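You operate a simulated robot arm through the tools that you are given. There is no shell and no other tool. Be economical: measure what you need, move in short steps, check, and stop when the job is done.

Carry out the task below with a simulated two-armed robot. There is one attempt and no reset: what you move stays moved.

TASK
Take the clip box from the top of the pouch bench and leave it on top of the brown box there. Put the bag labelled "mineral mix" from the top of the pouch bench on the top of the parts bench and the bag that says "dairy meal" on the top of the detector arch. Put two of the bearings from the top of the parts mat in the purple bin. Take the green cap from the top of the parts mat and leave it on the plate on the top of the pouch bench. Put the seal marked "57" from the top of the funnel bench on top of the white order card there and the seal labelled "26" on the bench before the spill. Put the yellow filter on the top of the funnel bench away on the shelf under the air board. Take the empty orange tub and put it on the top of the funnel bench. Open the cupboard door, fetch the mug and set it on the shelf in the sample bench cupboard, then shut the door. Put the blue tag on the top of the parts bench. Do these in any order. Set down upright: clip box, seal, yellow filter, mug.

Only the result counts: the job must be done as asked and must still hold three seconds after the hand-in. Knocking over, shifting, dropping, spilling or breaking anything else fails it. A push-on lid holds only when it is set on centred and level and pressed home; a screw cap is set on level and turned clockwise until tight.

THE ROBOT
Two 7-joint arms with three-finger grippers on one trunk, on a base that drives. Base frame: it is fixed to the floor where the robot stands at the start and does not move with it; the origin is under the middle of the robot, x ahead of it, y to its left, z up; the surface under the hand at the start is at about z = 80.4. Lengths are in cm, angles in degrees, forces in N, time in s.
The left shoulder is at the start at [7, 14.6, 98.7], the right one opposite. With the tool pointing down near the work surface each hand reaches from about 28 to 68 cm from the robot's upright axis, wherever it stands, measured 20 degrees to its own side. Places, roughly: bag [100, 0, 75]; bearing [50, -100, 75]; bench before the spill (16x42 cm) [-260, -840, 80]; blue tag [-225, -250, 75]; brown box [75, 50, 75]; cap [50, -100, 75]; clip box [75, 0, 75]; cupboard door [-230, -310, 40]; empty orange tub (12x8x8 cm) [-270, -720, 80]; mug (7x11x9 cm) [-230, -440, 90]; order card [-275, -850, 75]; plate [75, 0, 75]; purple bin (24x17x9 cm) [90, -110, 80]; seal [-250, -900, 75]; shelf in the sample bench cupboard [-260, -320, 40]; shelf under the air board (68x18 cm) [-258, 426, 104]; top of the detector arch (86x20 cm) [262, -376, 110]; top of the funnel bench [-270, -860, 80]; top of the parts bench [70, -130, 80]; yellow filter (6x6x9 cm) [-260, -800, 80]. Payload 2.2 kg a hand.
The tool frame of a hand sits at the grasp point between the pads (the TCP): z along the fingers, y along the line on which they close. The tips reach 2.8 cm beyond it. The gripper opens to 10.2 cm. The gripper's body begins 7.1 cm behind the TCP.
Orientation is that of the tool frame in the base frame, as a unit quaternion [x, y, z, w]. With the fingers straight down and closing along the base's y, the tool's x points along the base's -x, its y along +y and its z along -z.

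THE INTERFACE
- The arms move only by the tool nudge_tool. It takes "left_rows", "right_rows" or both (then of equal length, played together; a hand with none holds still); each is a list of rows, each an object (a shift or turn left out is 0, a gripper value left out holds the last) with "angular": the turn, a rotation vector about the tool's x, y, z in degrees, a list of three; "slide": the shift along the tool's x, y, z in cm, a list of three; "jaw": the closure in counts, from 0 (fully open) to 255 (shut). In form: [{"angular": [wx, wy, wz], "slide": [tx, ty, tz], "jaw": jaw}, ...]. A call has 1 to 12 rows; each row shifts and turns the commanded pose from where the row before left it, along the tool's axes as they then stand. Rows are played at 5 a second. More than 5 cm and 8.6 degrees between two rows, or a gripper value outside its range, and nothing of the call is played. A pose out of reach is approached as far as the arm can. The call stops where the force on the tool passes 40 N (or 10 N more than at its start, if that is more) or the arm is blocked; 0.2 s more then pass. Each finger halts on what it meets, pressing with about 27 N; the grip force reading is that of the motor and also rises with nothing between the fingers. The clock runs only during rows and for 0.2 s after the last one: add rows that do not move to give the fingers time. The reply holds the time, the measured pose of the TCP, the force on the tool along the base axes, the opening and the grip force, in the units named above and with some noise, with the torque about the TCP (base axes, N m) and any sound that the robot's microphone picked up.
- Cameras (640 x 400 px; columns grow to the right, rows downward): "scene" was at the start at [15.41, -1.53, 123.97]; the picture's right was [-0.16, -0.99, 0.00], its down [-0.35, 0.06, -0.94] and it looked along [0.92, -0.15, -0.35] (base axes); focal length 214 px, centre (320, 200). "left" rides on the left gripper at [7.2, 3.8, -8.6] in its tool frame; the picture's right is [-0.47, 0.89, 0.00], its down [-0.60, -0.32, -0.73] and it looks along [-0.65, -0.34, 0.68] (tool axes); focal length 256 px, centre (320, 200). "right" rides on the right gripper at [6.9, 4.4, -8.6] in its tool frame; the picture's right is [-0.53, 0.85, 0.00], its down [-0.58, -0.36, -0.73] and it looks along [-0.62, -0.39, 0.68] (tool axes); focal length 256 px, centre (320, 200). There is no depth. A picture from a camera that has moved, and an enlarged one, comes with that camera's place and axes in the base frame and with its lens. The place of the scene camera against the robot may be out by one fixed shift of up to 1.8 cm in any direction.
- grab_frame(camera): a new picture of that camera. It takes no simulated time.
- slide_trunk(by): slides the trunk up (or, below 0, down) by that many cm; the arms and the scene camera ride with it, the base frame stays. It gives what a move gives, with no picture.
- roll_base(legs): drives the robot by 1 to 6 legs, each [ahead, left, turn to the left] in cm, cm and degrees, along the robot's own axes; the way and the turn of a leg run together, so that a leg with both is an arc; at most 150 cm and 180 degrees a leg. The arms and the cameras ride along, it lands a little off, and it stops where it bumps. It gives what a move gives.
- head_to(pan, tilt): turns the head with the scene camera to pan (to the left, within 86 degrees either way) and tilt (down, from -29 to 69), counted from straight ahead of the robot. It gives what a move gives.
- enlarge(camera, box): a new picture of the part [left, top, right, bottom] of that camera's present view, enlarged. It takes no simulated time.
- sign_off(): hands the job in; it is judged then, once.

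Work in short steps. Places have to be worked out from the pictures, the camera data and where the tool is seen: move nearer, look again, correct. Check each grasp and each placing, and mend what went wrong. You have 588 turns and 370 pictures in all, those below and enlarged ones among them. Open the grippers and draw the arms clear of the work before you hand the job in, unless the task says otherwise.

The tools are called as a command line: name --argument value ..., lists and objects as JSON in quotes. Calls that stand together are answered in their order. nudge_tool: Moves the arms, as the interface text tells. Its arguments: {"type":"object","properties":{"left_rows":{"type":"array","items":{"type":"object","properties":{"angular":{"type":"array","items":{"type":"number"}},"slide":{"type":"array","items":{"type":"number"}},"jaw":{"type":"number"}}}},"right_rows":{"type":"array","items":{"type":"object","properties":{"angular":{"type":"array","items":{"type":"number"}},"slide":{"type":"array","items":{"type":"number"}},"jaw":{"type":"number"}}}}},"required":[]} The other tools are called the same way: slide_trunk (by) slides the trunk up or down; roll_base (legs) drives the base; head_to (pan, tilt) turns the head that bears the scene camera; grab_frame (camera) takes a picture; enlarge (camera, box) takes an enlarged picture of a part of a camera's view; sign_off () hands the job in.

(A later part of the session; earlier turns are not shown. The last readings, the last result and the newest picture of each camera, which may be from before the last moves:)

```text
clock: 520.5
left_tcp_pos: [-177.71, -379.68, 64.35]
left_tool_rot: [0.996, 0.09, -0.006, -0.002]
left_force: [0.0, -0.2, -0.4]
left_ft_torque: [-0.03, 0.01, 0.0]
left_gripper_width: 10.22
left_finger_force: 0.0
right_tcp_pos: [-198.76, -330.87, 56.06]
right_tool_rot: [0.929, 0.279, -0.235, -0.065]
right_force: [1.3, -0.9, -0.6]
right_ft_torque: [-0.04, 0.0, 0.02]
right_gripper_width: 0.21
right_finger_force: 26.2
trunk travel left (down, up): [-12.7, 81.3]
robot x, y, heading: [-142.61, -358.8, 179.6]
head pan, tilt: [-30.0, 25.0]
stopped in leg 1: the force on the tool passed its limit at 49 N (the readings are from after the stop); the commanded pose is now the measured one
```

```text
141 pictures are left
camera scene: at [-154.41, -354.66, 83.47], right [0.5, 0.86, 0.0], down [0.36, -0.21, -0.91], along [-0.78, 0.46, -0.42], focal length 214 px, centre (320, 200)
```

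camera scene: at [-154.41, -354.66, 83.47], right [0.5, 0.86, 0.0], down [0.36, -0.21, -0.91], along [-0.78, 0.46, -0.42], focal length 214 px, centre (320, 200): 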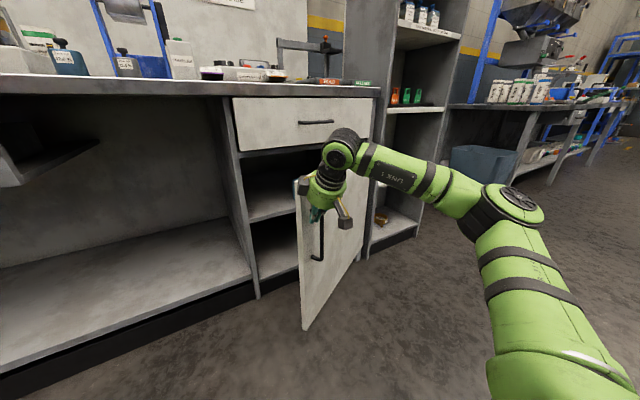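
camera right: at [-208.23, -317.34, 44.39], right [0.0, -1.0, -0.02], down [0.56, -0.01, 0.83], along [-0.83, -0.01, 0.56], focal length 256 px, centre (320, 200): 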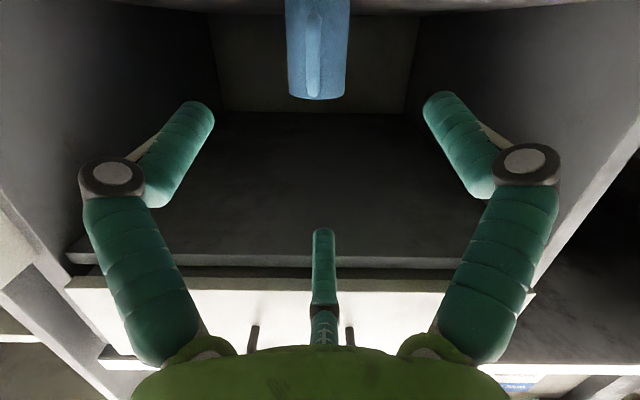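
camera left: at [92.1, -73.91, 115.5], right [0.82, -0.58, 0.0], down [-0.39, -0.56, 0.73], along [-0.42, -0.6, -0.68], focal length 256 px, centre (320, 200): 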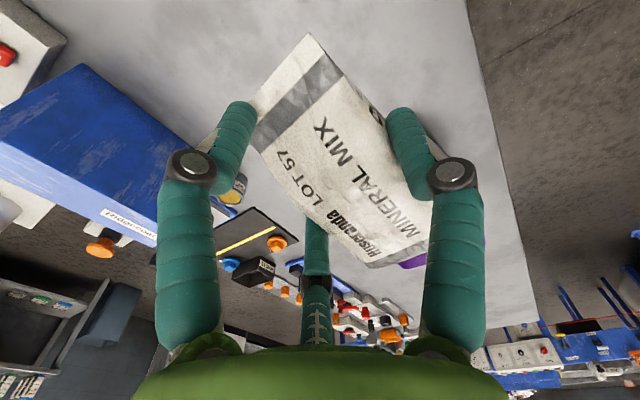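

The fingertip met the handle. I back off slightly, shift right by 12 cm, and push the door's flat area forward.

roll_base --legs '[[-4, -11, 0]]'

roll_base --legs '[[10, 0, 0]]'

roll_base --legs '[[8, 0, 0]]'

grab_frame --camera "scene"

```text
clock: 521.3
left_tcp_pos: [-176.99, -377.79, 64.3]
left_tool_rot: [0.996, 0.091, -0.005, -0.002]
left_force: [0.3, -0.3, 0.2]
left_ft_torque: [-0.01, -0.01, -0.02]
left_gripper_width: 10.19
left_finger_force: 0.2
right_tcp_pos: [-197.69, -329.98, 56.03]
right_tool_rot: [0.926, 0.291, -0.232, -0.054]
right_force: [0.7, -0.6, -1.2]
right_ft_torque: [0.0, 0.03, -0.01]
right_gripper_width: 0.23
right_finger_force: 26.7
trunk travel left (down, up): [-12.7, 81.3]
robot x, y, heading: [-141.95, -357.48, 179.9]
head pan, tilt: [-30.0, 25.0]
stopped in leg 1: the force on the tool passed its limit at 52 N (the readings are from after the stop); the commanded pose is now the measured one
```

```text
clock: 522.1
left_tcp_pos: [-179.0, -377.79, 64.3]
left_tool_rot: [0.996, 0.091, -0.007, -0.002]
left_force: [-0.3, 0.8, -0.5]
left_ft_torque: [-0.02, -0.05, 0.02]
left_gripper_width: 10.22
left_finger_force: 0.1
right_tcp_pos: [-199.38, -331.27, 55.68]
right_tool_rot: [0.924, 0.304, -0.226, -0.043]
right_force: [0.6, -0.8, 0.1]
right_ft_torque: [0.01, -0.01, -0.01]
right_gripper_width: 0.22
right_finger_force: 26.6
trunk travel left (down, up): [-12.7, 81.3]
robot x, y, heading: [-143.85, -357.18, 179.7]
head pan, tilt: [-30.0, 25.0]
stopped in leg 1: the force on the tool passed its limit at 53 N (the readings are from after the stop); the commanded pose is now the measured one
```

```text
clock: 523.0
left_tcp_pos: [-181.24, -377.88, 64.29]
left_tool_rot: [0.996, 0.091, -0.005, -0.002]
left_force: [-0.2, -0.4, -0.5]
left_ft_torque: [-0.02, 0.02, 0.04]
left_gripper_width: 10.22
left_finger_force: 0.1
right_tcp_pos: [-201.31, -332.46, 55.47]
right_tool_rot: [0.922, 0.315, -0.222, -0.034]
right_force: [0.7, -1.8, -0.7]
right_ft_torque: [-0.01, -0.02, 0.02]
right_gripper_width: 0.2
right_finger_force: 27.2
trunk travel left (down, up): [-12.7, 81.3]
robot x, y, heading: [-146.12, -357.21, 180.0]
head pan, tilt: [-30.0, 25.0]
stopped in leg 1: the force on the tool passed its limit at 52 N (the readings are from after the stop); the commanded pose is now the measured one
```

```text
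140 pictures are left
camera scene: at [-158.08, -352.73, 83.47], right [0.5, 0.87, 0.0], down [0.37, -0.21, -0.91], along [-0.78, 0.45, -0.42], focal length 214 px, centre (320, 200)
```

scene: 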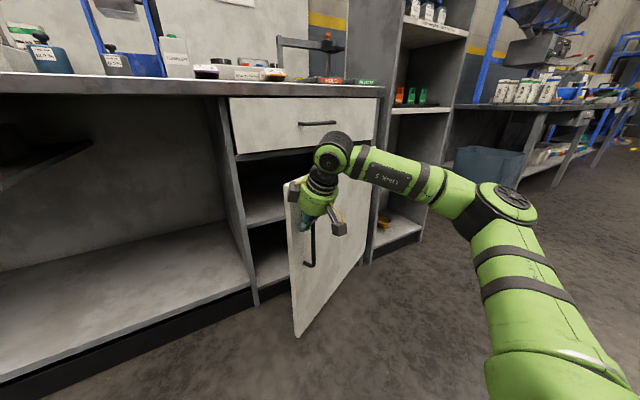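

The fingertip is caught at the handle. I raise the hand above the handle first, then shift and push.

slide_trunk --by 7

roll_base --legs '[[-3, -10, 0]]'

grab_frame --camera "scene"

```text
clock: 524.1
left_tcp_pos: [-181.21, -377.81, 71.47]
left_tool_rot: [0.996, 0.091, -0.006, -0.002]
left_force: [0.4, -0.1, -1.3]
left_ft_torque: [-0.01, 0.01, -0.01]
left_gripper_width: 10.2
left_finger_force: 0.1
right_tcp_pos: [-201.37, -332.37, 62.49]
right_tool_rot: [0.922, 0.315, -0.222, -0.035]
right_force: [-0.2, 0.4, -0.6]
right_ft_torque: [0.0, -0.03, 0.01]
right_gripper_width: 0.2
right_finger_force: 27.1
trunk travel left (down, up): [-19.7, 74.3]
robot x, y, heading: [-146.15, -357.46, 179.7]
head pan, tilt: [-30.0, 25.0]
```

```text
clock: 525.2
left_tcp_pos: [-178.23, -367.87, 71.34]
left_tool_rot: [0.996, 0.093, -0.007, -0.002]
left_force: [-0.1, -0.3, 0.0]
left_ft_torque: [-0.03, 0.03, -0.01]
left_gripper_width: 10.2
left_finger_force: 0.0
right_tcp_pos: [-198.26, -322.36, 62.36]
right_tool_rot: [0.922, 0.315, -0.222, -0.034]
right_force: [0.8, 0.8, 0.3]
right_ft_torque: [-0.01, 0.0, 0.01]
right_gripper_width: 0.2
right_finger_force: 27.3
trunk travel left (down, up): [-19.7, 74.3]
robot x, y, heading: [-143.28, -347.5, 180.1]
head pan, tilt: [-30.0, 25.0]
```

```text
139 pictures are left
camera scene: at [-155.08, -342.71, 90.46], right [0.5, 0.87, 0.0], down [0.37, -0.21, -0.91], along [-0.78, 0.45, -0.42], focal length 214 px, centre (320, 200)
```

scene: 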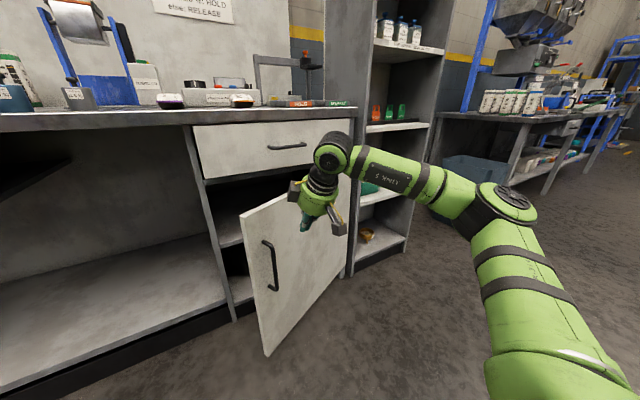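

Freed; I lower a bit and push forward on the flat part.

slide_trunk --by -6

roll_base --legs '[[9, 0, 0]]'

roll_base --legs '[[9, 0, 0]]'

grab_frame --camera "scene"

```text
clock: 526.2
left_tcp_pos: [-178.36, -367.94, 65.48]
left_tool_rot: [0.996, 0.091, -0.005, -0.001]
left_force: [-0.6, 0.3, 0.6]
left_ft_torque: [0.01, 0.01, -0.01]
left_gripper_width: 10.19
left_finger_force: 0.0
right_tcp_pos: [-198.21, -322.4, 56.4]
right_tool_rot: [0.922, 0.316, -0.222, -0.034]
right_force: [0.4, 0.0, 0.0]
right_ft_torque: [-0.01, 0.0, -0.01]
right_gripper_width: 0.21
right_finger_force: 26.9
trunk travel left (down, up): [-13.7, 80.3]
robot x, y, heading: [-143.44, -347.4, 180.1]
head pan, tilt: [-30.0, 25.0]
```

```text
clock: 527.4
left_tcp_pos: [-187.31, -367.88, 65.28]
left_tool_rot: [0.996, 0.093, -0.006, -0.001]
left_force: [-0.7, -0.3, -0.6]
left_ft_torque: [-0.01, 0.01, -0.01]
left_gripper_width: 10.19
left_finger_force: 0.1
right_tcp_pos: [-207.24, -322.44, 56.38]
right_tool_rot: [0.921, 0.317, -0.223, -0.033]
right_force: [-0.6, 0.5, 0.2]
right_ft_torque: [-0.03, 0.0, -0.03]
right_gripper_width: 0.2
right_finger_force: 26.6
trunk travel left (down, up): [-13.7, 80.3]
robot x, y, heading: [-152.15, -347.06, 180.2]
head pan, tilt: [-30.0, 25.0]
```

```text
clock: 528.5
left_tcp_pos: [-196.47, -367.88, 65.41]
left_tool_rot: [0.996, 0.092, -0.006, -0.002]
left_force: [0.6, -0.1, 0.8]
left_ft_torque: [-0.03, 0.0, 0.03]
left_gripper_width: 10.21
left_finger_force: 0.1
right_tcp_pos: [-216.44, -322.29, 56.39]
right_tool_rot: [0.922, 0.315, -0.222, -0.035]
right_force: [0.0, -0.5, 0.7]
right_ft_torque: [0.02, -0.02, 0.01]
right_gripper_width: 0.19
right_finger_force: 27.3
trunk travel left (down, up): [-13.7, 80.3]
robot x, y, heading: [-161.1, -346.94, 179.8]
head pan, tilt: [-30.0, 25.0]
```

```text
138 pictures are left
camera scene: at [-173.19, -342.72, 84.46], right [0.5, 0.87, 0.0], down [0.37, -0.21, -0.91], along [-0.78, 0.45, -0.42], focal length 214 px, centre (320, 200)
```

scene: 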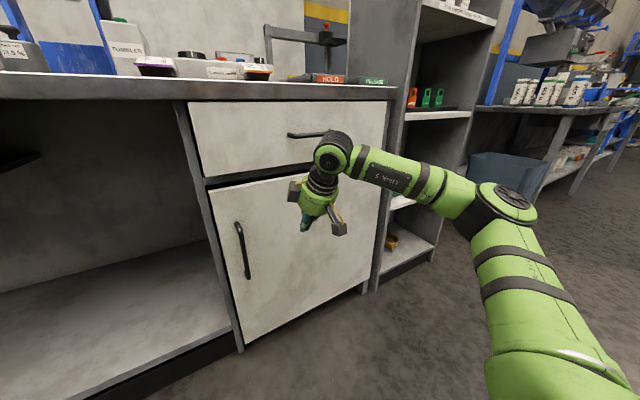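

Nearly shut. I push a few more centimetres until firm resistance.

roll_base --legs '[[4, 0, 0]]'

roll_base --legs '[[4, 0, 0]]'

grab_frame --camera "scene"

```text
clock: 529.3
left_tcp_pos: [-200.41, -367.93, 65.3]
left_tool_rot: [0.996, 0.092, -0.007, -0.003]
left_force: [0.4, 0.2, 0.6]
left_ft_torque: [-0.02, 0.0, 0.0]
left_gripper_width: 10.2
left_finger_force: 0.0
right_tcp_pos: [-220.34, -322.25, 56.43]
right_tool_rot: [0.922, 0.315, -0.223, -0.034]
right_force: [-0.3, -0.4, 0.3]
right_ft_torque: [0.01, -0.02, 0.03]
right_gripper_width: 0.21
right_finger_force: 26.8
trunk travel left (down, up): [-13.7, 80.3]
robot x, y, heading: [-165.15, -347.18, 180.1]
head pan, tilt: [-30.0, 25.0]
```

```text
clock: 530.2
left_tcp_pos: [-204.34, -367.8, 65.37]
left_tool_rot: [0.996, 0.092, -0.007, -0.003]
left_force: [-0.6, 0.1, 0.0]
left_ft_torque: [-0.01, -0.02, -0.01]
left_gripper_width: 10.18
left_finger_force: 0.1
right_tcp_pos: [-224.27, -322.34, 56.51]
right_tool_rot: [0.922, 0.315, -0.223, -0.034]
right_force: [0.6, -1.4, 0.0]
right_ft_torque: [0.03, -0.03, 0.0]
right_gripper_width: 0.22
right_finger_force: 27.1
trunk travel left (down, up): [-13.7, 80.3]
robot x, y, heading: [-169.37, -346.97, 179.7]
head pan, tilt: [-30.0, 25.0]
```

```text
137 pictures are left
camera scene: at [-181.12, -342.71, 84.46], right [0.5, 0.87, 0.0], down [0.37, -0.21, -0.91], along [-0.78, 0.45, -0.42], focal length 214 px, centre (320, 200)
```

scene: 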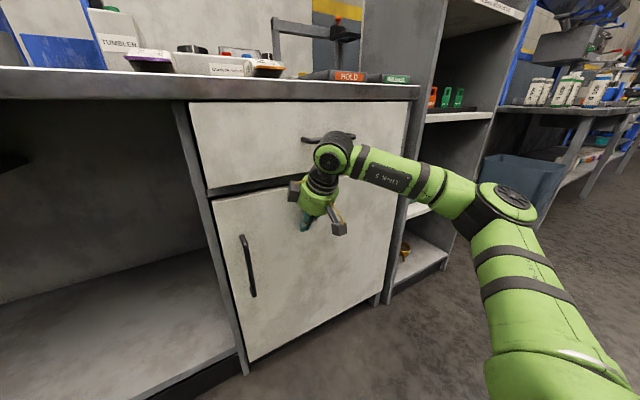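

roll_base --legs '[[3, 0, 0]]'

enlarge --camera "scene" --box '[180, 170, 300, 370]'

```text
clock: 531.0
left_tcp_pos: [-205.19, -367.79, 65.37]
left_tool_rot: [0.996, 0.091, -0.008, -0.002]
left_force: [0.3, 1.3, -0.1]
left_ft_torque: [0.03, -0.02, -0.01]
left_gripper_width: 10.21
left_finger_force: 0.2
right_tcp_pos: [-224.4, -322.31, 56.36]
right_tool_rot: [0.924, 0.316, -0.212, -0.03]
right_force: [9.4, -0.6, 2.9]
right_ft_torque: [-0.09, -0.07, 0.04]
right_gripper_width: 0.21
right_finger_force: 27.1
trunk travel left (down, up): [-13.7, 80.3]
robot x, y, heading: [-170.1, -347.41, 179.8]
head pan, tilt: [-30.0, 25.0]
stopped in leg 1: the force on the tool passed its limit at 60 N (the readings are from after the stop); the commanded pose is now the measured one
```

```text
2.00 times, centred on (240, 270) of scene
camera zoom: at [-181.91, -342.69, 84.47], right [0.5, 0.86, 0.0], down [0.36, -0.21, -0.91], along [-0.78, 0.46, -0.42], focal length 429 px, centre (480, 60)
```

zoom: 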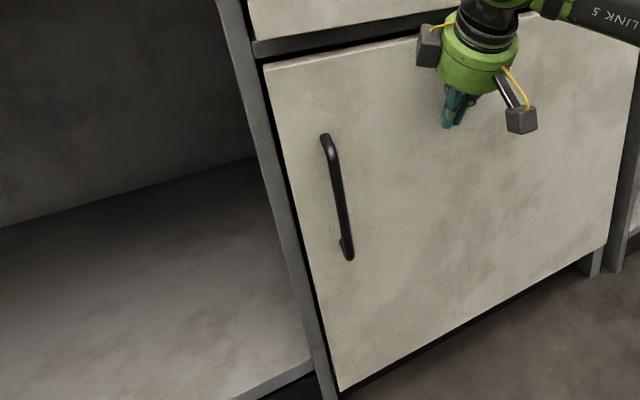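

Firm stop (60 N): the door is shut flush. I back away, raise the trunk, turn to face -y and look toward the funnel bench.

roll_base --legs '[[-42, 0, 0]]'

slide_trunk --by 40

nudge_tool --right_rows '[{"angular": [-4.4, 6.7, 0]}, {"angular": [-4.4, 6.7, 0]}, {"angular": [-4.4, 6.7, 0]}, {"angular": [0, 0, 8.1], "jaw": 0}, {"angular": [0, 0, 8.1]}, {"angular": [0, 0, 8.1]}, {"angular": [0, 0, 8.1]}, {}]'

roll_base --legs '[[0, 10, 0], [0, 0, 90]]'

head_to --pan 0 --tilt 15

grab_frame --camera "scene"

```text
clock: 533.6
left_tcp_pos: [-163.8, -367.9, 65.32]
left_tool_rot: [0.996, 0.093, -0.007, -0.001]
left_force: [-0.3, -0.3, -0.7]
left_ft_torque: [0.0, 0.02, -0.04]
left_gripper_width: 10.2
left_finger_force: 0.1
right_tcp_pos: [-183.17, -322.59, 56.17]
right_tool_rot: [0.924, 0.318, -0.213, -0.03]
right_force: [-0.9, 0.5, 0.0]
right_ft_torque: [0.01, -0.01, 0.0]
right_gripper_width: 0.21
right_finger_force: 26.2
trunk travel left (down, up): [-13.7, 80.3]
robot x, y, heading: [-128.5, -347.36, 180.0]
head pan, tilt: [-30.0, 25.0]
```

```text
clock: 537.4
left_tcp_pos: [-163.72, -367.93, 105.42]
left_tool_rot: [0.996, 0.093, -0.007, -0.002]
left_force: [0.8, -0.8, 0.6]
left_ft_torque: [0.0, -0.01, 0.01]
left_gripper_width: 10.18
left_finger_force: 0.2
right_tcp_pos: [-183.16, -322.54, 96.03]
right_tool_rot: [0.924, 0.318, -0.212, -0.03]
right_force: [-0.4, -0.5, -0.5]
right_ft_torque: [0.0, 0.06, 0.0]
right_gripper_width: 0.23
right_finger_force: 27.1
trunk travel left (down, up): [-53.7, 40.3]
robot x, y, heading: [-129.13, -347.52, 180.1]
head pan, tilt: [-30.0, 25.0]
```

```text
clock: 539.2
left_tcp_pos: [-163.8, -367.99, 105.44]
left_tool_rot: [0.996, 0.093, -0.007, -0.001]
left_force: [0.4, 0.8, -0.4]
left_ft_torque: [0.01, 0.03, 0.01]
left_gripper_width: 10.23
left_finger_force: 0.1
right_tcp_pos: [-183.06, -322.47, 96.19]
right_tool_rot: [0.976, 0.047, -0.212, 0.031]
right_force: [0.0, -0.5, 1.2]
right_ft_torque: [0.01, 0.0, -0.02]
right_gripper_width: 10.22
right_finger_force: 0.0
right hand out of reach, approached as far as the arm can: row 1, 2, 3
trunk travel left (down, up): [-53.7, 40.3]
robot x, y, heading: [-128.92, -347.37, 179.8]
head pan, tilt: [-30.0, 25.0]
```

```text
clock: 544.2
left_tcp_pos: [-106.57, -391.28, 105.44]
left_tool_rot: [0.621, 0.784, -0.007, 0.004]
left_force: [-0.2, 0.0, -1.3]
left_ft_torque: [0.05, -0.02, 0.0]
left_gripper_width: 10.2
left_finger_force: 0.1
right_tcp_pos: [-151.15, -412.62, 96.2]
right_tool_rot: [0.641, 0.737, -0.125, 0.174]
right_force: [0.0, -0.3, -0.2]
right_ft_torque: [0.02, -0.01, 0.01]
right_gripper_width: 10.2
right_finger_force: 0.0
trunk travel left (down, up): [-53.7, 40.3]
robot x, y, heading: [-128.74, -357.26, -87.3]
head pan, tilt: [-30.0, 25.0]
```

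```text
clock: 545.2
left_tcp_pos: [-106.62, -391.23, 105.31]
left_tool_rot: [0.622, 0.783, -0.007, 0.004]
left_force: [0.2, 0.2, -0.5]
left_ft_torque: [0.01, -0.02, 0.02]
left_gripper_width: 10.22
left_finger_force: 0.0
right_tcp_pos: [-151.06, -412.6, 95.99]
right_tool_rot: [0.64, 0.738, -0.125, 0.174]
right_force: [-0.1, -0.6, 0.1]
right_ft_torque: [-0.01, 0.02, 0.02]
right_gripper_width: 10.18
right_finger_force: 0.0
trunk travel left (down, up): [-53.7, 40.3]
robot x, y, heading: [-129.18, -357.31, -87.5]
head pan, tilt: [0.0, 15.0]
```

```text
135 pictures are left
camera scene: at [-126.97, -371.62, 126.08], right [-1.0, -0.04, 0.0], down [-0.01, 0.26, -0.97], along [0.04, -0.96, -0.26], focal length 214 px, centre (320, 200)
```

scene: 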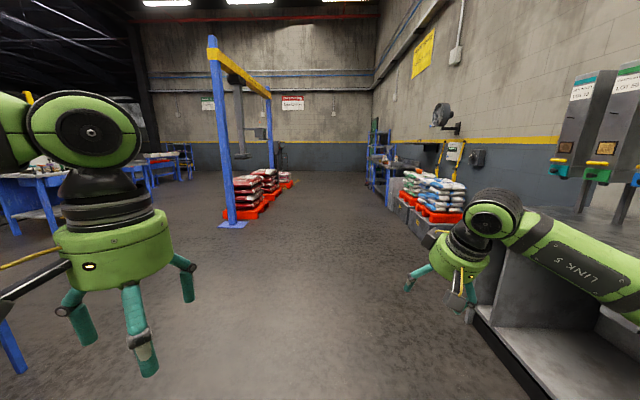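

Clear lane ahead. I drive toward the funnel bench.

roll_base --legs '[[130, 0, -3], [150, 0, 0]]'

grab_frame --camera "scene"

```text
clock: 558.9
left_tcp_pos: [-106.9, -675.96, 105.32]
left_tool_rot: [0.642, 0.767, -0.006, 0.004]
left_force: [-0.5, 0.7, 1.4]
left_ft_torque: [0.02, 0.02, 0.0]
left_gripper_width: 10.22
left_finger_force: 0.0
right_tcp_pos: [-152.51, -694.96, 96.06]
right_tool_rot: [0.659, 0.721, -0.129, 0.171]
right_force: [-1.0, 0.5, 0.3]
right_ft_torque: [0.01, 0.02, 0.01]
right_gripper_width: 10.15
right_finger_force: 0.1
trunk travel left (down, up): [-53.7, 40.3]
robot x, y, heading: [-127.19, -640.89, -90.4]
head pan, tilt: [0.0, 15.0]
```

```text
134 pictures are left
camera scene: at [-126.19, -655.24, 126.09], right [-1.0, 0.01, 0.0], down [0.0, 0.26, -0.97], along [-0.01, -0.97, -0.26], focal length 214 px, centre (320, 200)
```

scene: 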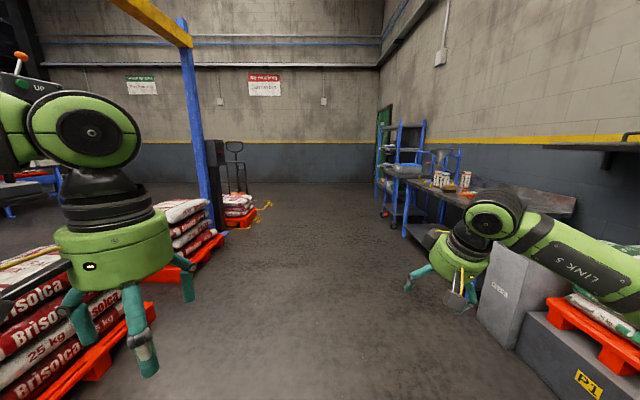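

The funnel bench is ahead to the right. I go on, then turn to face it.

roll_base --legs '[[135, 0, 0], [0, 0, -89.6]]'

head_to --pan 0 --tilt 25

grab_frame --camera "scene"

```text
clock: 569.4
left_tcp_pos: [-163.62, -795.63, 105.28]
left_tool_rot: [0.995, 0.097, -0.007, -0.002]
left_force: [0.1, 0.0, -0.5]
left_ft_torque: [0.03, 0.0, 0.03]
left_gripper_width: 10.2
left_finger_force: 0.0
right_tcp_pos: [-183.4, -750.63, 96.23]
right_tool_rot: [0.975, 0.052, -0.212, 0.032]
right_force: [-0.2, -0.8, 0.5]
right_ft_torque: [0.02, -0.01, -0.03]
right_gripper_width: 10.21
right_finger_force: 0.0
trunk travel left (down, up): [-53.7, 40.3]
robot x, y, heading: [-128.6, -774.8, -179.7]
head pan, tilt: [0.0, 15.0]
```

```text
clock: 570.1
left_tcp_pos: [-163.64, -795.75, 105.26]
left_tool_rot: [0.995, 0.096, -0.007, -0.002]
left_force: [-0.1, -0.3, -0.7]
left_ft_torque: [0.0, -0.02, -0.02]
left_gripper_width: 10.2
left_finger_force: 0.1
right_tcp_pos: [-183.45, -750.54, 96.16]
right_tool_rot: [0.976, 0.051, -0.211, 0.031]
right_force: [0.2, -0.4, 0.4]
right_ft_torque: [0.01, -0.01, 0.0]
right_gripper_width: 10.2
right_finger_force: 0.1
trunk travel left (down, up): [-53.7, 40.3]
robot x, y, heading: [-129.15, -775.02, -179.7]
head pan, tilt: [0.0, 25.0]
```

```text
133 pictures are left
camera scene: at [-141.85, -774.98, 124.47], right [-0.01, 1.0, 0.0], down [0.42, 0.0, -0.91], along [-0.91, -0.01, -0.42], focal length 214 px, centre (320, 200)
```

scene: 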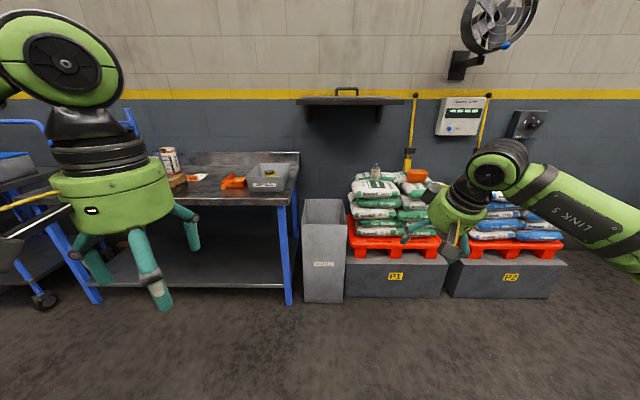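

enlarge --camera "scene" --box '[340, 150, 450, 260]'

roll_base --legs '[[0, 65, -0.3]]'

head_to --pan 0 --tilt 40

grab_frame --camera "scene"

```text
3.64 times, centred on (395, 205) of scene
camera zoom: at [-141.85, -774.98, 124.47], right [-0.01, 1.0, 0.0], down [0.42, 0.0, -0.91], along [-0.91, -0.01, -0.42], focal length 780 px, centre (47, 182)
```

zoom: 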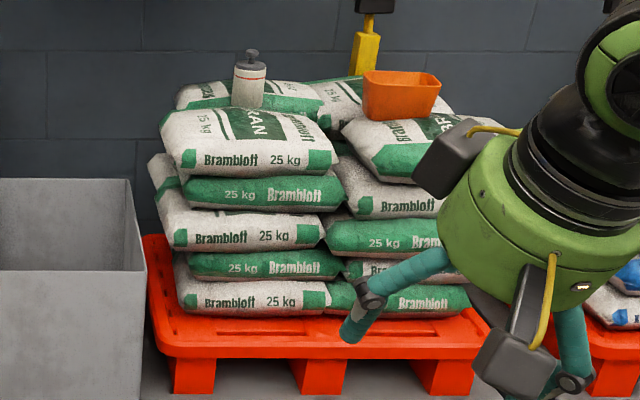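

```text
clock: 573.8
left_tcp_pos: [-162.83, -861.61, 105.4]
left_tool_rot: [0.995, 0.098, -0.007, -0.002]
left_force: [-0.4, 0.1, -0.1]
left_ft_torque: [-0.01, 0.05, 0.01]
left_gripper_width: 10.21
left_finger_force: 0.0
right_tcp_pos: [-182.78, -816.45, 96.14]
right_tool_rot: [0.975, 0.053, -0.212, 0.031]
right_force: [-0.1, -0.8, -0.2]
right_ft_torque: [0.01, 0.0, -0.01]
right_gripper_width: 10.2
right_finger_force: 0.1
trunk travel left (down, up): [-53.7, 40.3]
robot x, y, heading: [-128.33, -840.85, -179.3]
head pan, tilt: [0.0, 25.0]
```

```text
clock: 574.5
left_tcp_pos: [-162.83, -861.53, 105.42]
left_tool_rot: [0.995, 0.098, -0.007, -0.002]
left_force: [0.9, -0.5, 0.8]
left_ft_torque: [-0.02, -0.04, 0.0]
left_gripper_width: 10.18
left_finger_force: 0.1
right_tcp_pos: [-182.81, -816.44, 96.18]
right_tool_rot: [0.975, 0.053, -0.211, 0.031]
right_force: [0.3, 0.0, -0.4]
right_ft_torque: [-0.02, 0.02, 0.02]
right_gripper_width: 10.18
right_finger_force: 0.1
trunk travel left (down, up): [-53.7, 40.3]
robot x, y, heading: [-127.89, -840.24, -179.3]
head pan, tilt: [0.0, 40.0]
```

```text
131 pictures are left
camera scene: at [-140.41, -840.74, 122.14], right [-0.01, 1.0, 0.0], down [0.64, 0.01, -0.77], along [-0.77, -0.01, -0.64], focal length 214 px, centre (320, 200)
```

scene: 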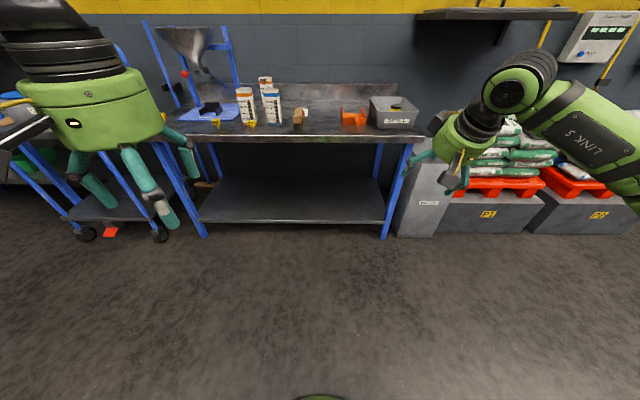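

Tub: on the bag stack at about (-259,-721). Now zoom on the funnel bench top.

enlarge --camera "scene" --box '[190, 60, 430, 150]'

head_to --pan 35 --tilt 30

grab_frame --camera "scene"

```text
2.67 times, centred on (310, 105) of scene
camera zoom: at [-140.41, -840.74, 122.14], right [-0.01, 1.0, 0.0], down [0.64, 0.01, -0.77], along [-0.77, -0.01, -0.64], focal length 572 px, centre (347, 453)
```

zoom: 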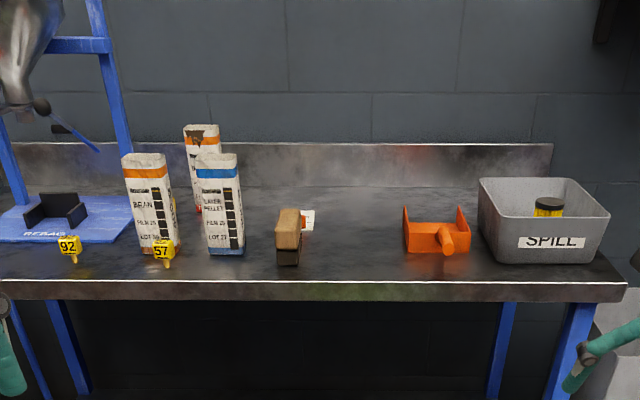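

```text
clock: 575.6
left_tcp_pos: [-162.83, -861.39, 105.35]
left_tool_rot: [0.995, 0.098, -0.008, -0.002]
left_force: [0.4, -0.3, 0.3]
left_ft_torque: [-0.02, -0.04, 0.01]
left_gripper_width: 10.23
left_finger_force: 0.0
right_tcp_pos: [-182.82, -816.42, 96.32]
right_tool_rot: [0.976, 0.053, -0.211, 0.031]
right_force: [0.3, 0.6, 0.6]
right_ft_torque: [0.02, -0.02, -0.05]
right_gripper_width: 10.18
right_finger_force: 0.1
trunk travel left (down, up): [-53.7, 40.3]
robot x, y, heading: [-128.13, -840.33, -179.5]
head pan, tilt: [35.0, 30.0]
```

```text
129 pictures are left
camera scene: at [-139.26, -845.91, 123.66], right [-0.58, 0.81, 0.0], down [0.41, 0.29, -0.87], along [-0.7, -0.51, -0.5], focal length 214 px, centre (320, 200)
```

scene: 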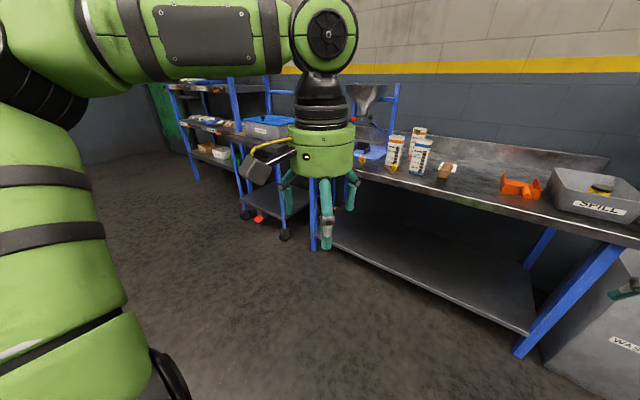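

SPILL tub holds the yellow-bodied jar; seals "92" and "57" are visible; the white card is behind the brush. I move left to look for seal "26".

roll_base --legs '[[10, 45, -0.6]]'

head_to --pan 0 --tilt 35

slide_trunk --by 15

grab_frame --camera "scene"

enlarge --camera "scene" --box '[220, 60, 460, 220]'

```text
clock: 578.4
left_tcp_pos: [-172.8, -906.66, 105.38]
left_tool_rot: [0.996, 0.092, -0.007, -0.001]
left_force: [-0.2, 0.0, 0.2]
left_ft_torque: [0.02, 0.02, 0.0]
left_gripper_width: 10.19
left_finger_force: 0.1
right_tcp_pos: [-192.36, -861.37, 96.22]
right_tool_rot: [0.976, 0.048, -0.211, 0.03]
right_force: [0.6, 0.6, 0.6]
right_ft_torque: [-0.01, 0.05, -0.01]
right_gripper_width: 10.19
right_finger_force: 0.0
trunk travel left (down, up): [-53.7, 40.3]
robot x, y, heading: [-137.58, -885.86, 179.8]
head pan, tilt: [35.0, 30.0]
```

```text
clock: 579.4
left_tcp_pos: [-172.91, -906.87, 105.42]
left_tool_rot: [0.996, 0.093, -0.008, -0.002]
left_force: [0.7, -0.1, 1.3]
left_ft_torque: [0.01, -0.01, -0.01]
left_gripper_width: 10.22
left_finger_force: 0.1
right_tcp_pos: [-192.33, -861.46, 96.04]
right_tool_rot: [0.976, 0.048, -0.212, 0.03]
right_force: [0.0, 0.4, -0.1]
right_ft_torque: [-0.07, 0.0, -0.03]
right_gripper_width: 10.17
right_finger_force: 0.0
trunk travel left (down, up): [-53.7, 40.3]
robot x, y, heading: [-138.17, -885.8, 179.7]
head pan, tilt: [0.0, 35.0]
```

```text
clock: 581.1
left_tcp_pos: [-172.79, -906.67, 120.34]
left_tool_rot: [0.996, 0.093, -0.007, -0.003]
left_force: [0.7, -0.5, -0.4]
left_ft_torque: [-0.03, 0.02, 0.02]
left_gripper_width: 10.16
left_finger_force: 0.1
right_tcp_pos: [-192.31, -861.39, 111.06]
right_tool_rot: [0.976, 0.048, -0.212, 0.031]
right_force: [0.1, 0.1, 0.5]
right_ft_torque: [0.01, 0.01, -0.02]
right_gripper_width: 10.22
right_finger_force: 0.0
trunk travel left (down, up): [-68.7, 25.3]
robot x, y, heading: [-137.62, -886.39, 179.8]
head pan, tilt: [0.0, 35.0]
```

```text
128 pictures are left
camera scene: at [-150.5, -886.2, 137.88], right [0.0, 1.0, 0.0], down [0.57, 0.0, -0.82], along [-0.82, 0.0, -0.57], focal length 214 px, centre (320, 200)
```

scene: 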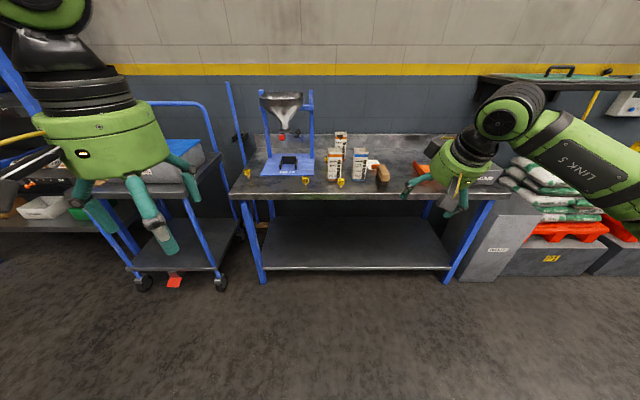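

```text
2.50 times, centred on (340, 140) of scene
camera zoom: at [-150.5, -886.2, 137.88], right [0.0, 1.0, 0.0], down [0.57, 0.0, -0.82], along [-0.82, 0.0, -0.57], focal length 536 px, centre (270, 350)
```

zoom: 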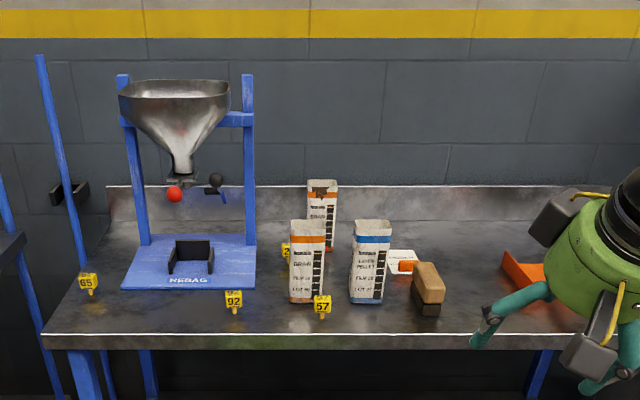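

A fourth seal is partly hidden behind the front BRAN bag. Zoom in on it and on the card.

enlarge --camera "scene" --box '[300, 130, 400, 200]'

```text
5.71 times, centred on (350, 165) of scene
camera zoom: at [-150.5, -886.2, 137.88], right [0.0, 1.0, 0.0], down [0.57, 0.0, -0.82], along [-0.82, 0.0, -0.57], focal length 1226 px, centre (149, 400)
```

zoom: 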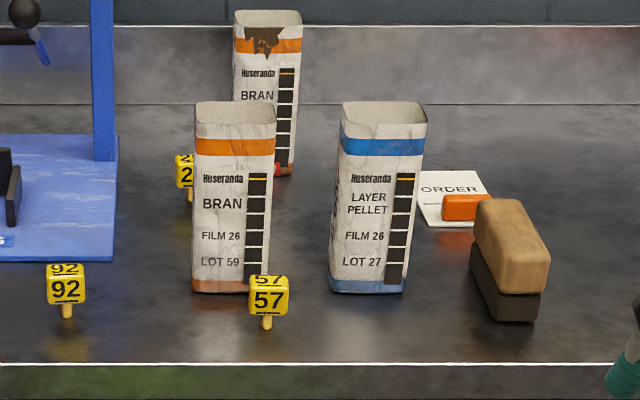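

Seal "26" must be the one behind the front BRAN bag (≈(-269.5,-882)); "57" is at ≈(-243.5,-875.6); the order card ≈(-272,-853) carries an orange block. I level the right hand, retract the left and approach the bench.

nudge_tool --right_rows '[{"angular": [0, 8.2, 0]}, {"angular": [0, 8.2, 0]}, {"angular": [0, 8, 0]}, {"slide": [3, 0, 0]}, {}]' --left_rows '[{"slide": [3, 0, -1]}, {"slide": [3, 0, 0]}, {}, {}, {}]'

roll_base --legs '[[45, 0, 0]]'

head_to --pan 0 --tilt 50

grab_frame --camera "scene"

```text
clock: 582.3
left_tcp_pos: [-167.04, -905.7, 121.39]
left_tool_rot: [0.996, 0.092, -0.008, -0.001]
left_force: [-0.7, 0.3, 0.4]
left_ft_torque: [0.01, 0.02, -0.02]
left_gripper_width: 10.21
left_finger_force: 0.1
right_tcp_pos: [-189.27, -861.02, 111.37]
right_tool_rot: [0.998, 0.053, 0.0, 0.02]
right_force: [0.4, -0.4, 0.1]
right_ft_torque: [-0.01, 0.02, 0.02]
right_gripper_width: 10.21
right_finger_force: 0.1
trunk travel left (down, up): [-68.7, 25.3]
robot x, y, heading: [-137.49, -886.07, 180.2]
head pan, tilt: [0.0, 35.0]
```

```text
clock: 585.1
left_tcp_pos: [-212.4, -905.36, 121.5]
left_tool_rot: [0.996, 0.09, -0.008, -0.002]
left_force: [-0.4, 0.1, 0.1]
left_ft_torque: [-0.03, 0.04, 0.0]
left_gripper_width: 10.2
left_finger_force: 0.0
right_tcp_pos: [-234.74, -860.77, 111.35]
right_tool_rot: [0.999, 0.05, -0.001, 0.019]
right_force: [-0.2, 0.8, -0.3]
right_ft_torque: [0.0, 0.03, 0.02]
right_gripper_width: 10.2
right_finger_force: 0.1
trunk travel left (down, up): [-68.7, 25.3]
robot x, y, heading: [-183.2, -886.24, 179.9]
head pan, tilt: [0.0, 35.0]
```

```text
clock: 585.8
left_tcp_pos: [-212.56, -905.29, 121.31]
left_tool_rot: [0.996, 0.091, -0.007, -0.003]
left_force: [-0.4, 0.5, 0.6]
left_ft_torque: [0.03, 0.0, 0.0]
left_gripper_width: 10.21
left_finger_force: 0.0
right_tcp_pos: [-234.8, -860.81, 111.34]
right_tool_rot: [0.998, 0.052, -0.001, 0.02]
right_force: [-0.3, -0.3, 0.6]
right_ft_torque: [-0.01, 0.0, 0.01]
right_gripper_width: 10.19
right_finger_force: 0.0
trunk travel left (down, up): [-68.7, 25.3]
robot x, y, heading: [-183.8, -886.02, 179.8]
head pan, tilt: [0.0, 50.0]
```

```text
125 pictures are left
camera scene: at [-194.97, -886.1, 135.71], right [0.0, 1.0, 0.0], down [0.77, 0.0, -0.64], along [-0.64, 0.0, -0.77], focal length 214 px, centre (320, 200)
```

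scene: 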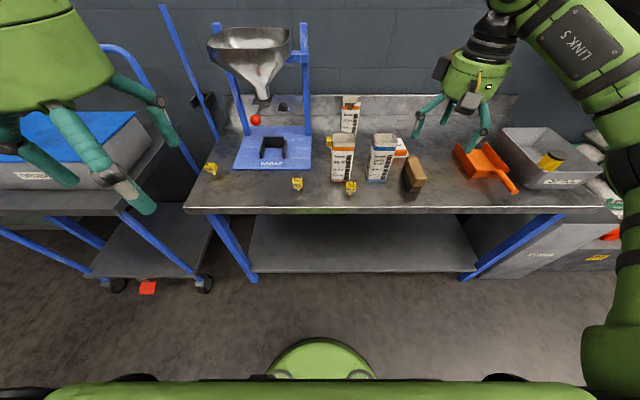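

I'll use the left arm for the seals. I shift the base right and closer, level the left hand, and partially close it.

roll_base --legs '[[20, -28, 0]]'

nudge_tool --left_rows '[{"angular": [-0.3, 0.8, 5.2], "jaw": 110}, {"angular": [0, 0, 5.2]}, {"slide": [0, 0, 5]}, {"slide": [0, 0, 5]}, {}]'

grab_frame --camera "left"

grab_frame --camera "scene"

```text
clock: 588.1
left_tcp_pos: [-232.42, -878.23, 121.49]
left_tool_rot: [0.996, 0.09, -0.007, -0.001]
left_force: [0.3, -0.8, 0.6]
left_ft_torque: [-0.01, -0.02, -0.04]
left_gripper_width: 10.19
left_finger_force: 0.1
right_tcp_pos: [-254.37, -833.53, 111.23]
right_tool_rot: [0.999, 0.049, -0.001, 0.019]
right_force: [0.2, 0.4, -0.2]
right_ft_torque: [-0.01, 0.05, -0.04]
right_gripper_width: 10.19
right_finger_force: 0.0
trunk travel left (down, up): [-68.7, 25.3]
robot x, y, heading: [-203.35, -858.72, 179.6]
head pan, tilt: [0.0, 50.0]
```

```text
clock: 589.3
left_tcp_pos: [-232.65, -878.17, 111.51]
left_tool_rot: [1.0, -0.001, -0.001, 0.002]
left_force: [-0.8, 0.0, -0.4]
left_ft_torque: [-0.01, 0.0, -0.03]
left_gripper_width: 5.82
left_finger_force: 0.2
right_tcp_pos: [-254.48, -833.41, 111.27]
right_tool_rot: [0.999, 0.05, -0.001, 0.021]
right_force: [0.5, -1.0, 0.2]
right_ft_torque: [-0.02, 0.0, 0.02]
right_gripper_width: 10.2
right_finger_force: 0.0
trunk travel left (down, up): [-68.7, 25.3]
robot x, y, heading: [-203.65, -858.61, 179.7]
head pan, tilt: [0.0, 50.0]
```

```text
124 pictures are left
camera left: at [-225.43, -881.89, 119.99], right [-0.47, -0.88, 0.0], down [-0.6, 0.32, 0.73], along [-0.65, 0.34, -0.68], focal length 256 px, centre (320, 200)
```

left: 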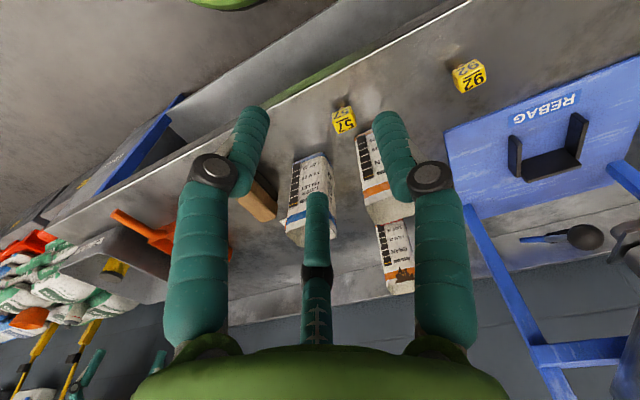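

```text
123 pictures are left
camera scene: at [-214.72, -858.7, 135.72], right [0.01, 1.0, 0.0], down [0.77, 0.0, -0.64], along [-0.64, 0.0, -0.77], focal length 214 px, centre (320, 200)
```

scene: 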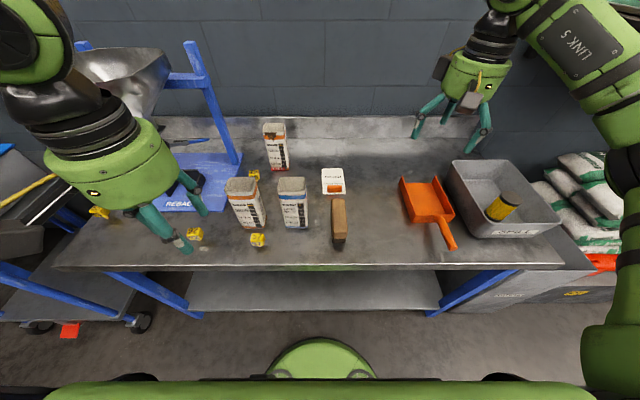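

Seal 57 at ≈(-245,-875.8). I move the left hand above it.

nudge_tool --left_rows '[{"slide": [-4.1, -0.8, 0], "jaw": 140}, {"slide": [-4.1, -0.8, 0]}, {"slide": [-4.1, -0.8, 0]}, {"slide": [0, 0, 5]}, {"slide": [0, 0, 5]}, {"slide": [0, 0, 5]}, {}]'

grab_frame --camera "left"

```text
clock: 590.9
left_tcp_pos: [-244.8, -875.68, 96.39]
left_tool_rot: [1.0, -0.001, -0.002, 0.001]
left_force: [0.3, 0.6, 0.1]
left_ft_torque: [0.01, 0.03, 0.0]
left_gripper_width: 4.61
left_finger_force: 0.0
right_tcp_pos: [-254.37, -833.44, 111.37]
right_tool_rot: [0.999, 0.05, -0.002, 0.02]
right_force: [0.6, 0.2, -0.4]
right_ft_torque: [0.01, 0.04, 0.03]
right_gripper_width: 10.2
right_finger_force: 0.1
trunk travel left (down, up): [-68.7, 25.3]
robot x, y, heading: [-203.54, -858.92, 179.8]
head pan, tilt: [0.0, 50.0]
```

```text
122 pictures are left
camera left: at [-237.63, -879.49, 105.0], right [-0.47, -0.88, 0.0], down [-0.6, 0.32, 0.73], along [-0.65, 0.34, -0.68], focal length 256 px, centre (320, 200)
```

left: 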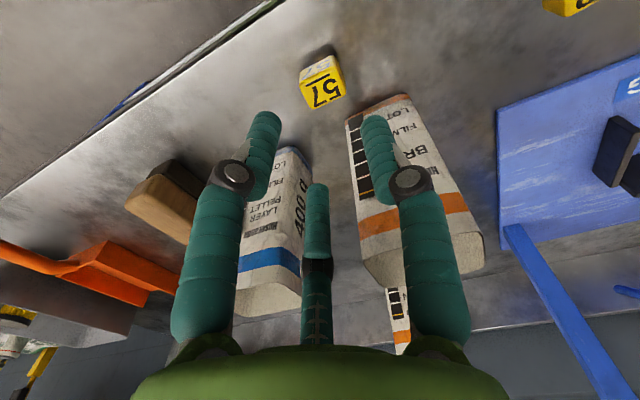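

The hand's body would come close to the BRAN bag; I tilt the hand 34° so it leans back toward me, then re-check.

nudge_tool --left_rows '[{"slide": [2, 0, 0]}, {"angular": [0, -8.5, 0]}, {"angular": [0, -8.5, 0]}, {"angular": [0, -8.5, 0]}, {"angular": [0, -8.5, 0]}, {}]'

grab_frame --camera "left"

```text
clock: 592.3
left_tcp_pos: [-245.36, -875.1, 96.42]
left_tool_rot: [0.957, -0.001, -0.291, 0.001]
left_force: [0.2, 0.4, -0.4]
left_ft_torque: [-0.04, 0.0, 0.0]
left_gripper_width: 4.59
left_finger_force: 0.1
left hand out of reach, approached as far as the arm can: row 5
right_tcp_pos: [-254.44, -833.35, 111.13]
right_tool_rot: [0.999, 0.051, -0.001, 0.019]
right_force: [0.6, -0.3, -0.3]
right_ft_torque: [-0.01, 0.05, 0.0]
right_gripper_width: 10.19
right_finger_force: 0.1
trunk travel left (down, up): [-68.7, 25.3]
robot x, y, heading: [-203.1, -858.78, 179.9]
head pan, tilt: [0.0, 50.0]
```

```text
121 pictures are left
camera left: at [-234.6, -878.93, 99.41], right [-0.39, -0.88, 0.26], down [-0.09, 0.32, 0.94], along [-0.92, 0.34, -0.2], focal length 256 px, centre (320, 200)
```

left: 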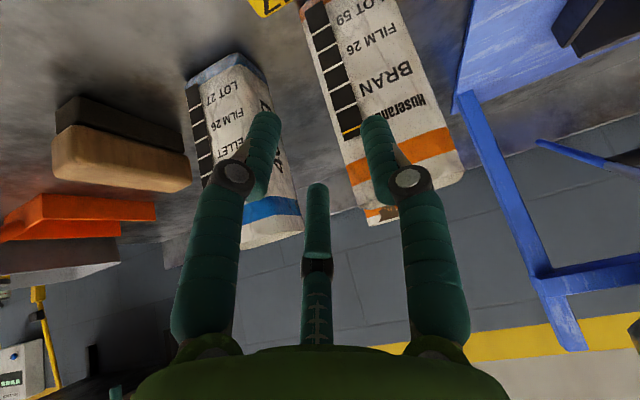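

Tilted 34°. I descend most of the way and check alignment.

nudge_tool --left_rows '[{"slide": [2.2, 0.2, 3.2]}, {"slide": [2.2, 0.2, 3.2]}, {}]'

grab_frame --camera "left"

enlarge --camera "scene" --box '[180, 150, 320, 270]'

```text
clock: 593.1
left_tcp_pos: [-245.46, -875.6, 88.51]
left_tool_rot: [0.956, -0.002, -0.293, 0.0]
left_force: [-0.2, -0.1, 0.6]
left_ft_torque: [-0.03, -0.03, 0.0]
left_gripper_width: 4.61
left_finger_force: 0.1
right_tcp_pos: [-254.44, -833.4, 111.39]
right_tool_rot: [0.999, 0.05, -0.002, 0.02]
right_force: [-0.3, 0.0, 0.1]
right_ft_torque: [-0.01, 0.0, 0.01]
right_gripper_width: 10.21
right_finger_force: 0.0
trunk travel left (down, up): [-68.7, 25.3]
robot x, y, heading: [-203.39, -859.0, 179.8]
head pan, tilt: [0.0, 50.0]
```

```text
120 pictures are left
camera left: at [-234.66, -879.39, 91.55], right [-0.39, -0.88, 0.26], down [-0.09, 0.32, 0.94], along [-0.92, 0.34, -0.2], focal length 256 px, centre (320, 200)
```

left: 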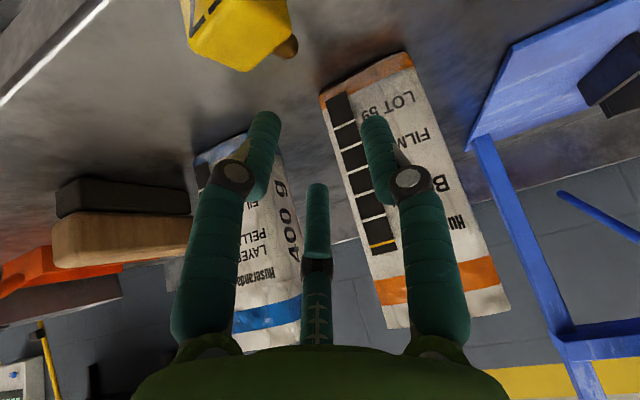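

```text
3.33 times, centred on (250, 210) of scene
camera zoom: at [-214.69, -858.69, 135.72], right [0.01, 1.0, 0.0], down [0.77, 0.0, -0.64], along [-0.64, 0.0, -0.77], focal length 715 px, centre (553, 167)
```

zoom: 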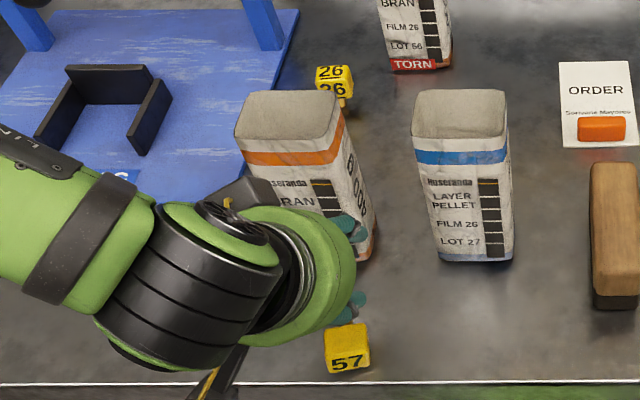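

The seal 57 got tipped by a finger and now lies at about (-240.4,-875). I raise the hand and look closely.

nudge_tool --left_rows '[{"slide": [-2.2, 0, -3.2]}, {"slide": [-2.2, 0, -3.2]}, {"slide": [-2.2, 2, -3.2]}, {"slide": [0, 4, 0]}, {"slide": [0, 4, 0]}]'

enlarge --camera "scene" --box '[220, 200, 290, 260]'

grab_frame --camera "left"

```text
clock: 594.3
left_tcp_pos: [-245.36, -885.63, 100.35]
left_tool_rot: [0.956, -0.001, -0.294, -0.001]
left_force: [-0.4, 0.3, 0.8]
left_ft_torque: [0.0, 0.02, -0.04]
left_gripper_width: 4.6
left_finger_force: 0.0
right_tcp_pos: [-254.49, -833.62, 111.31]
right_tool_rot: [0.999, 0.05, -0.001, 0.019]
right_force: [0.3, 0.4, -0.5]
right_ft_torque: [0.03, 0.01, -0.02]
right_gripper_width: 10.21
right_finger_force: 0.1
trunk travel left (down, up): [-68.7, 25.3]
robot x, y, heading: [-203.29, -858.59, 179.5]
head pan, tilt: [0.0, 50.0]
```

```text
6.67 times, centred on (255, 230) of scene
camera zoom: at [-214.66, -858.94, 135.73], right [0.0, 1.0, 0.0], down [0.77, 0.0, -0.64], along [-0.64, 0.0, -0.77], focal length 1430 px, centre (753, 0)
```

zoom: 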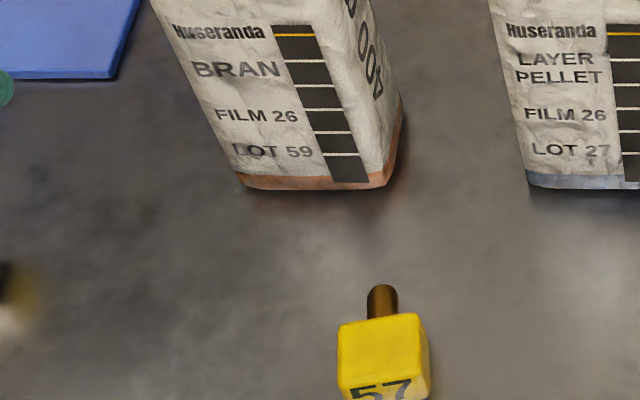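

```text
117 pictures are left
camera left: at [-234.7, -889.53, 103.36], right [-0.39, -0.88, 0.26], down [-0.09, 0.32, 0.94], along [-0.92, 0.34, -0.2], focal length 256 px, centre (320, 200)
```

left: 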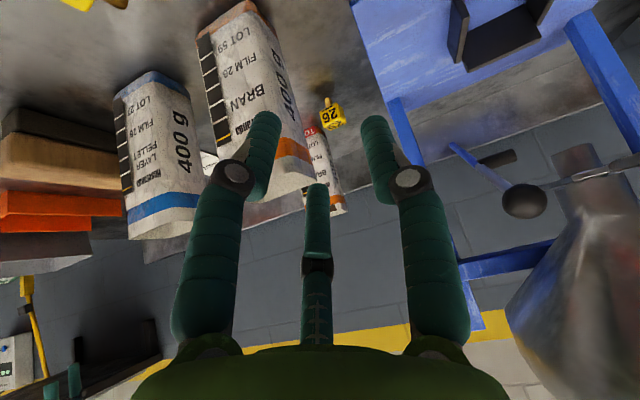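

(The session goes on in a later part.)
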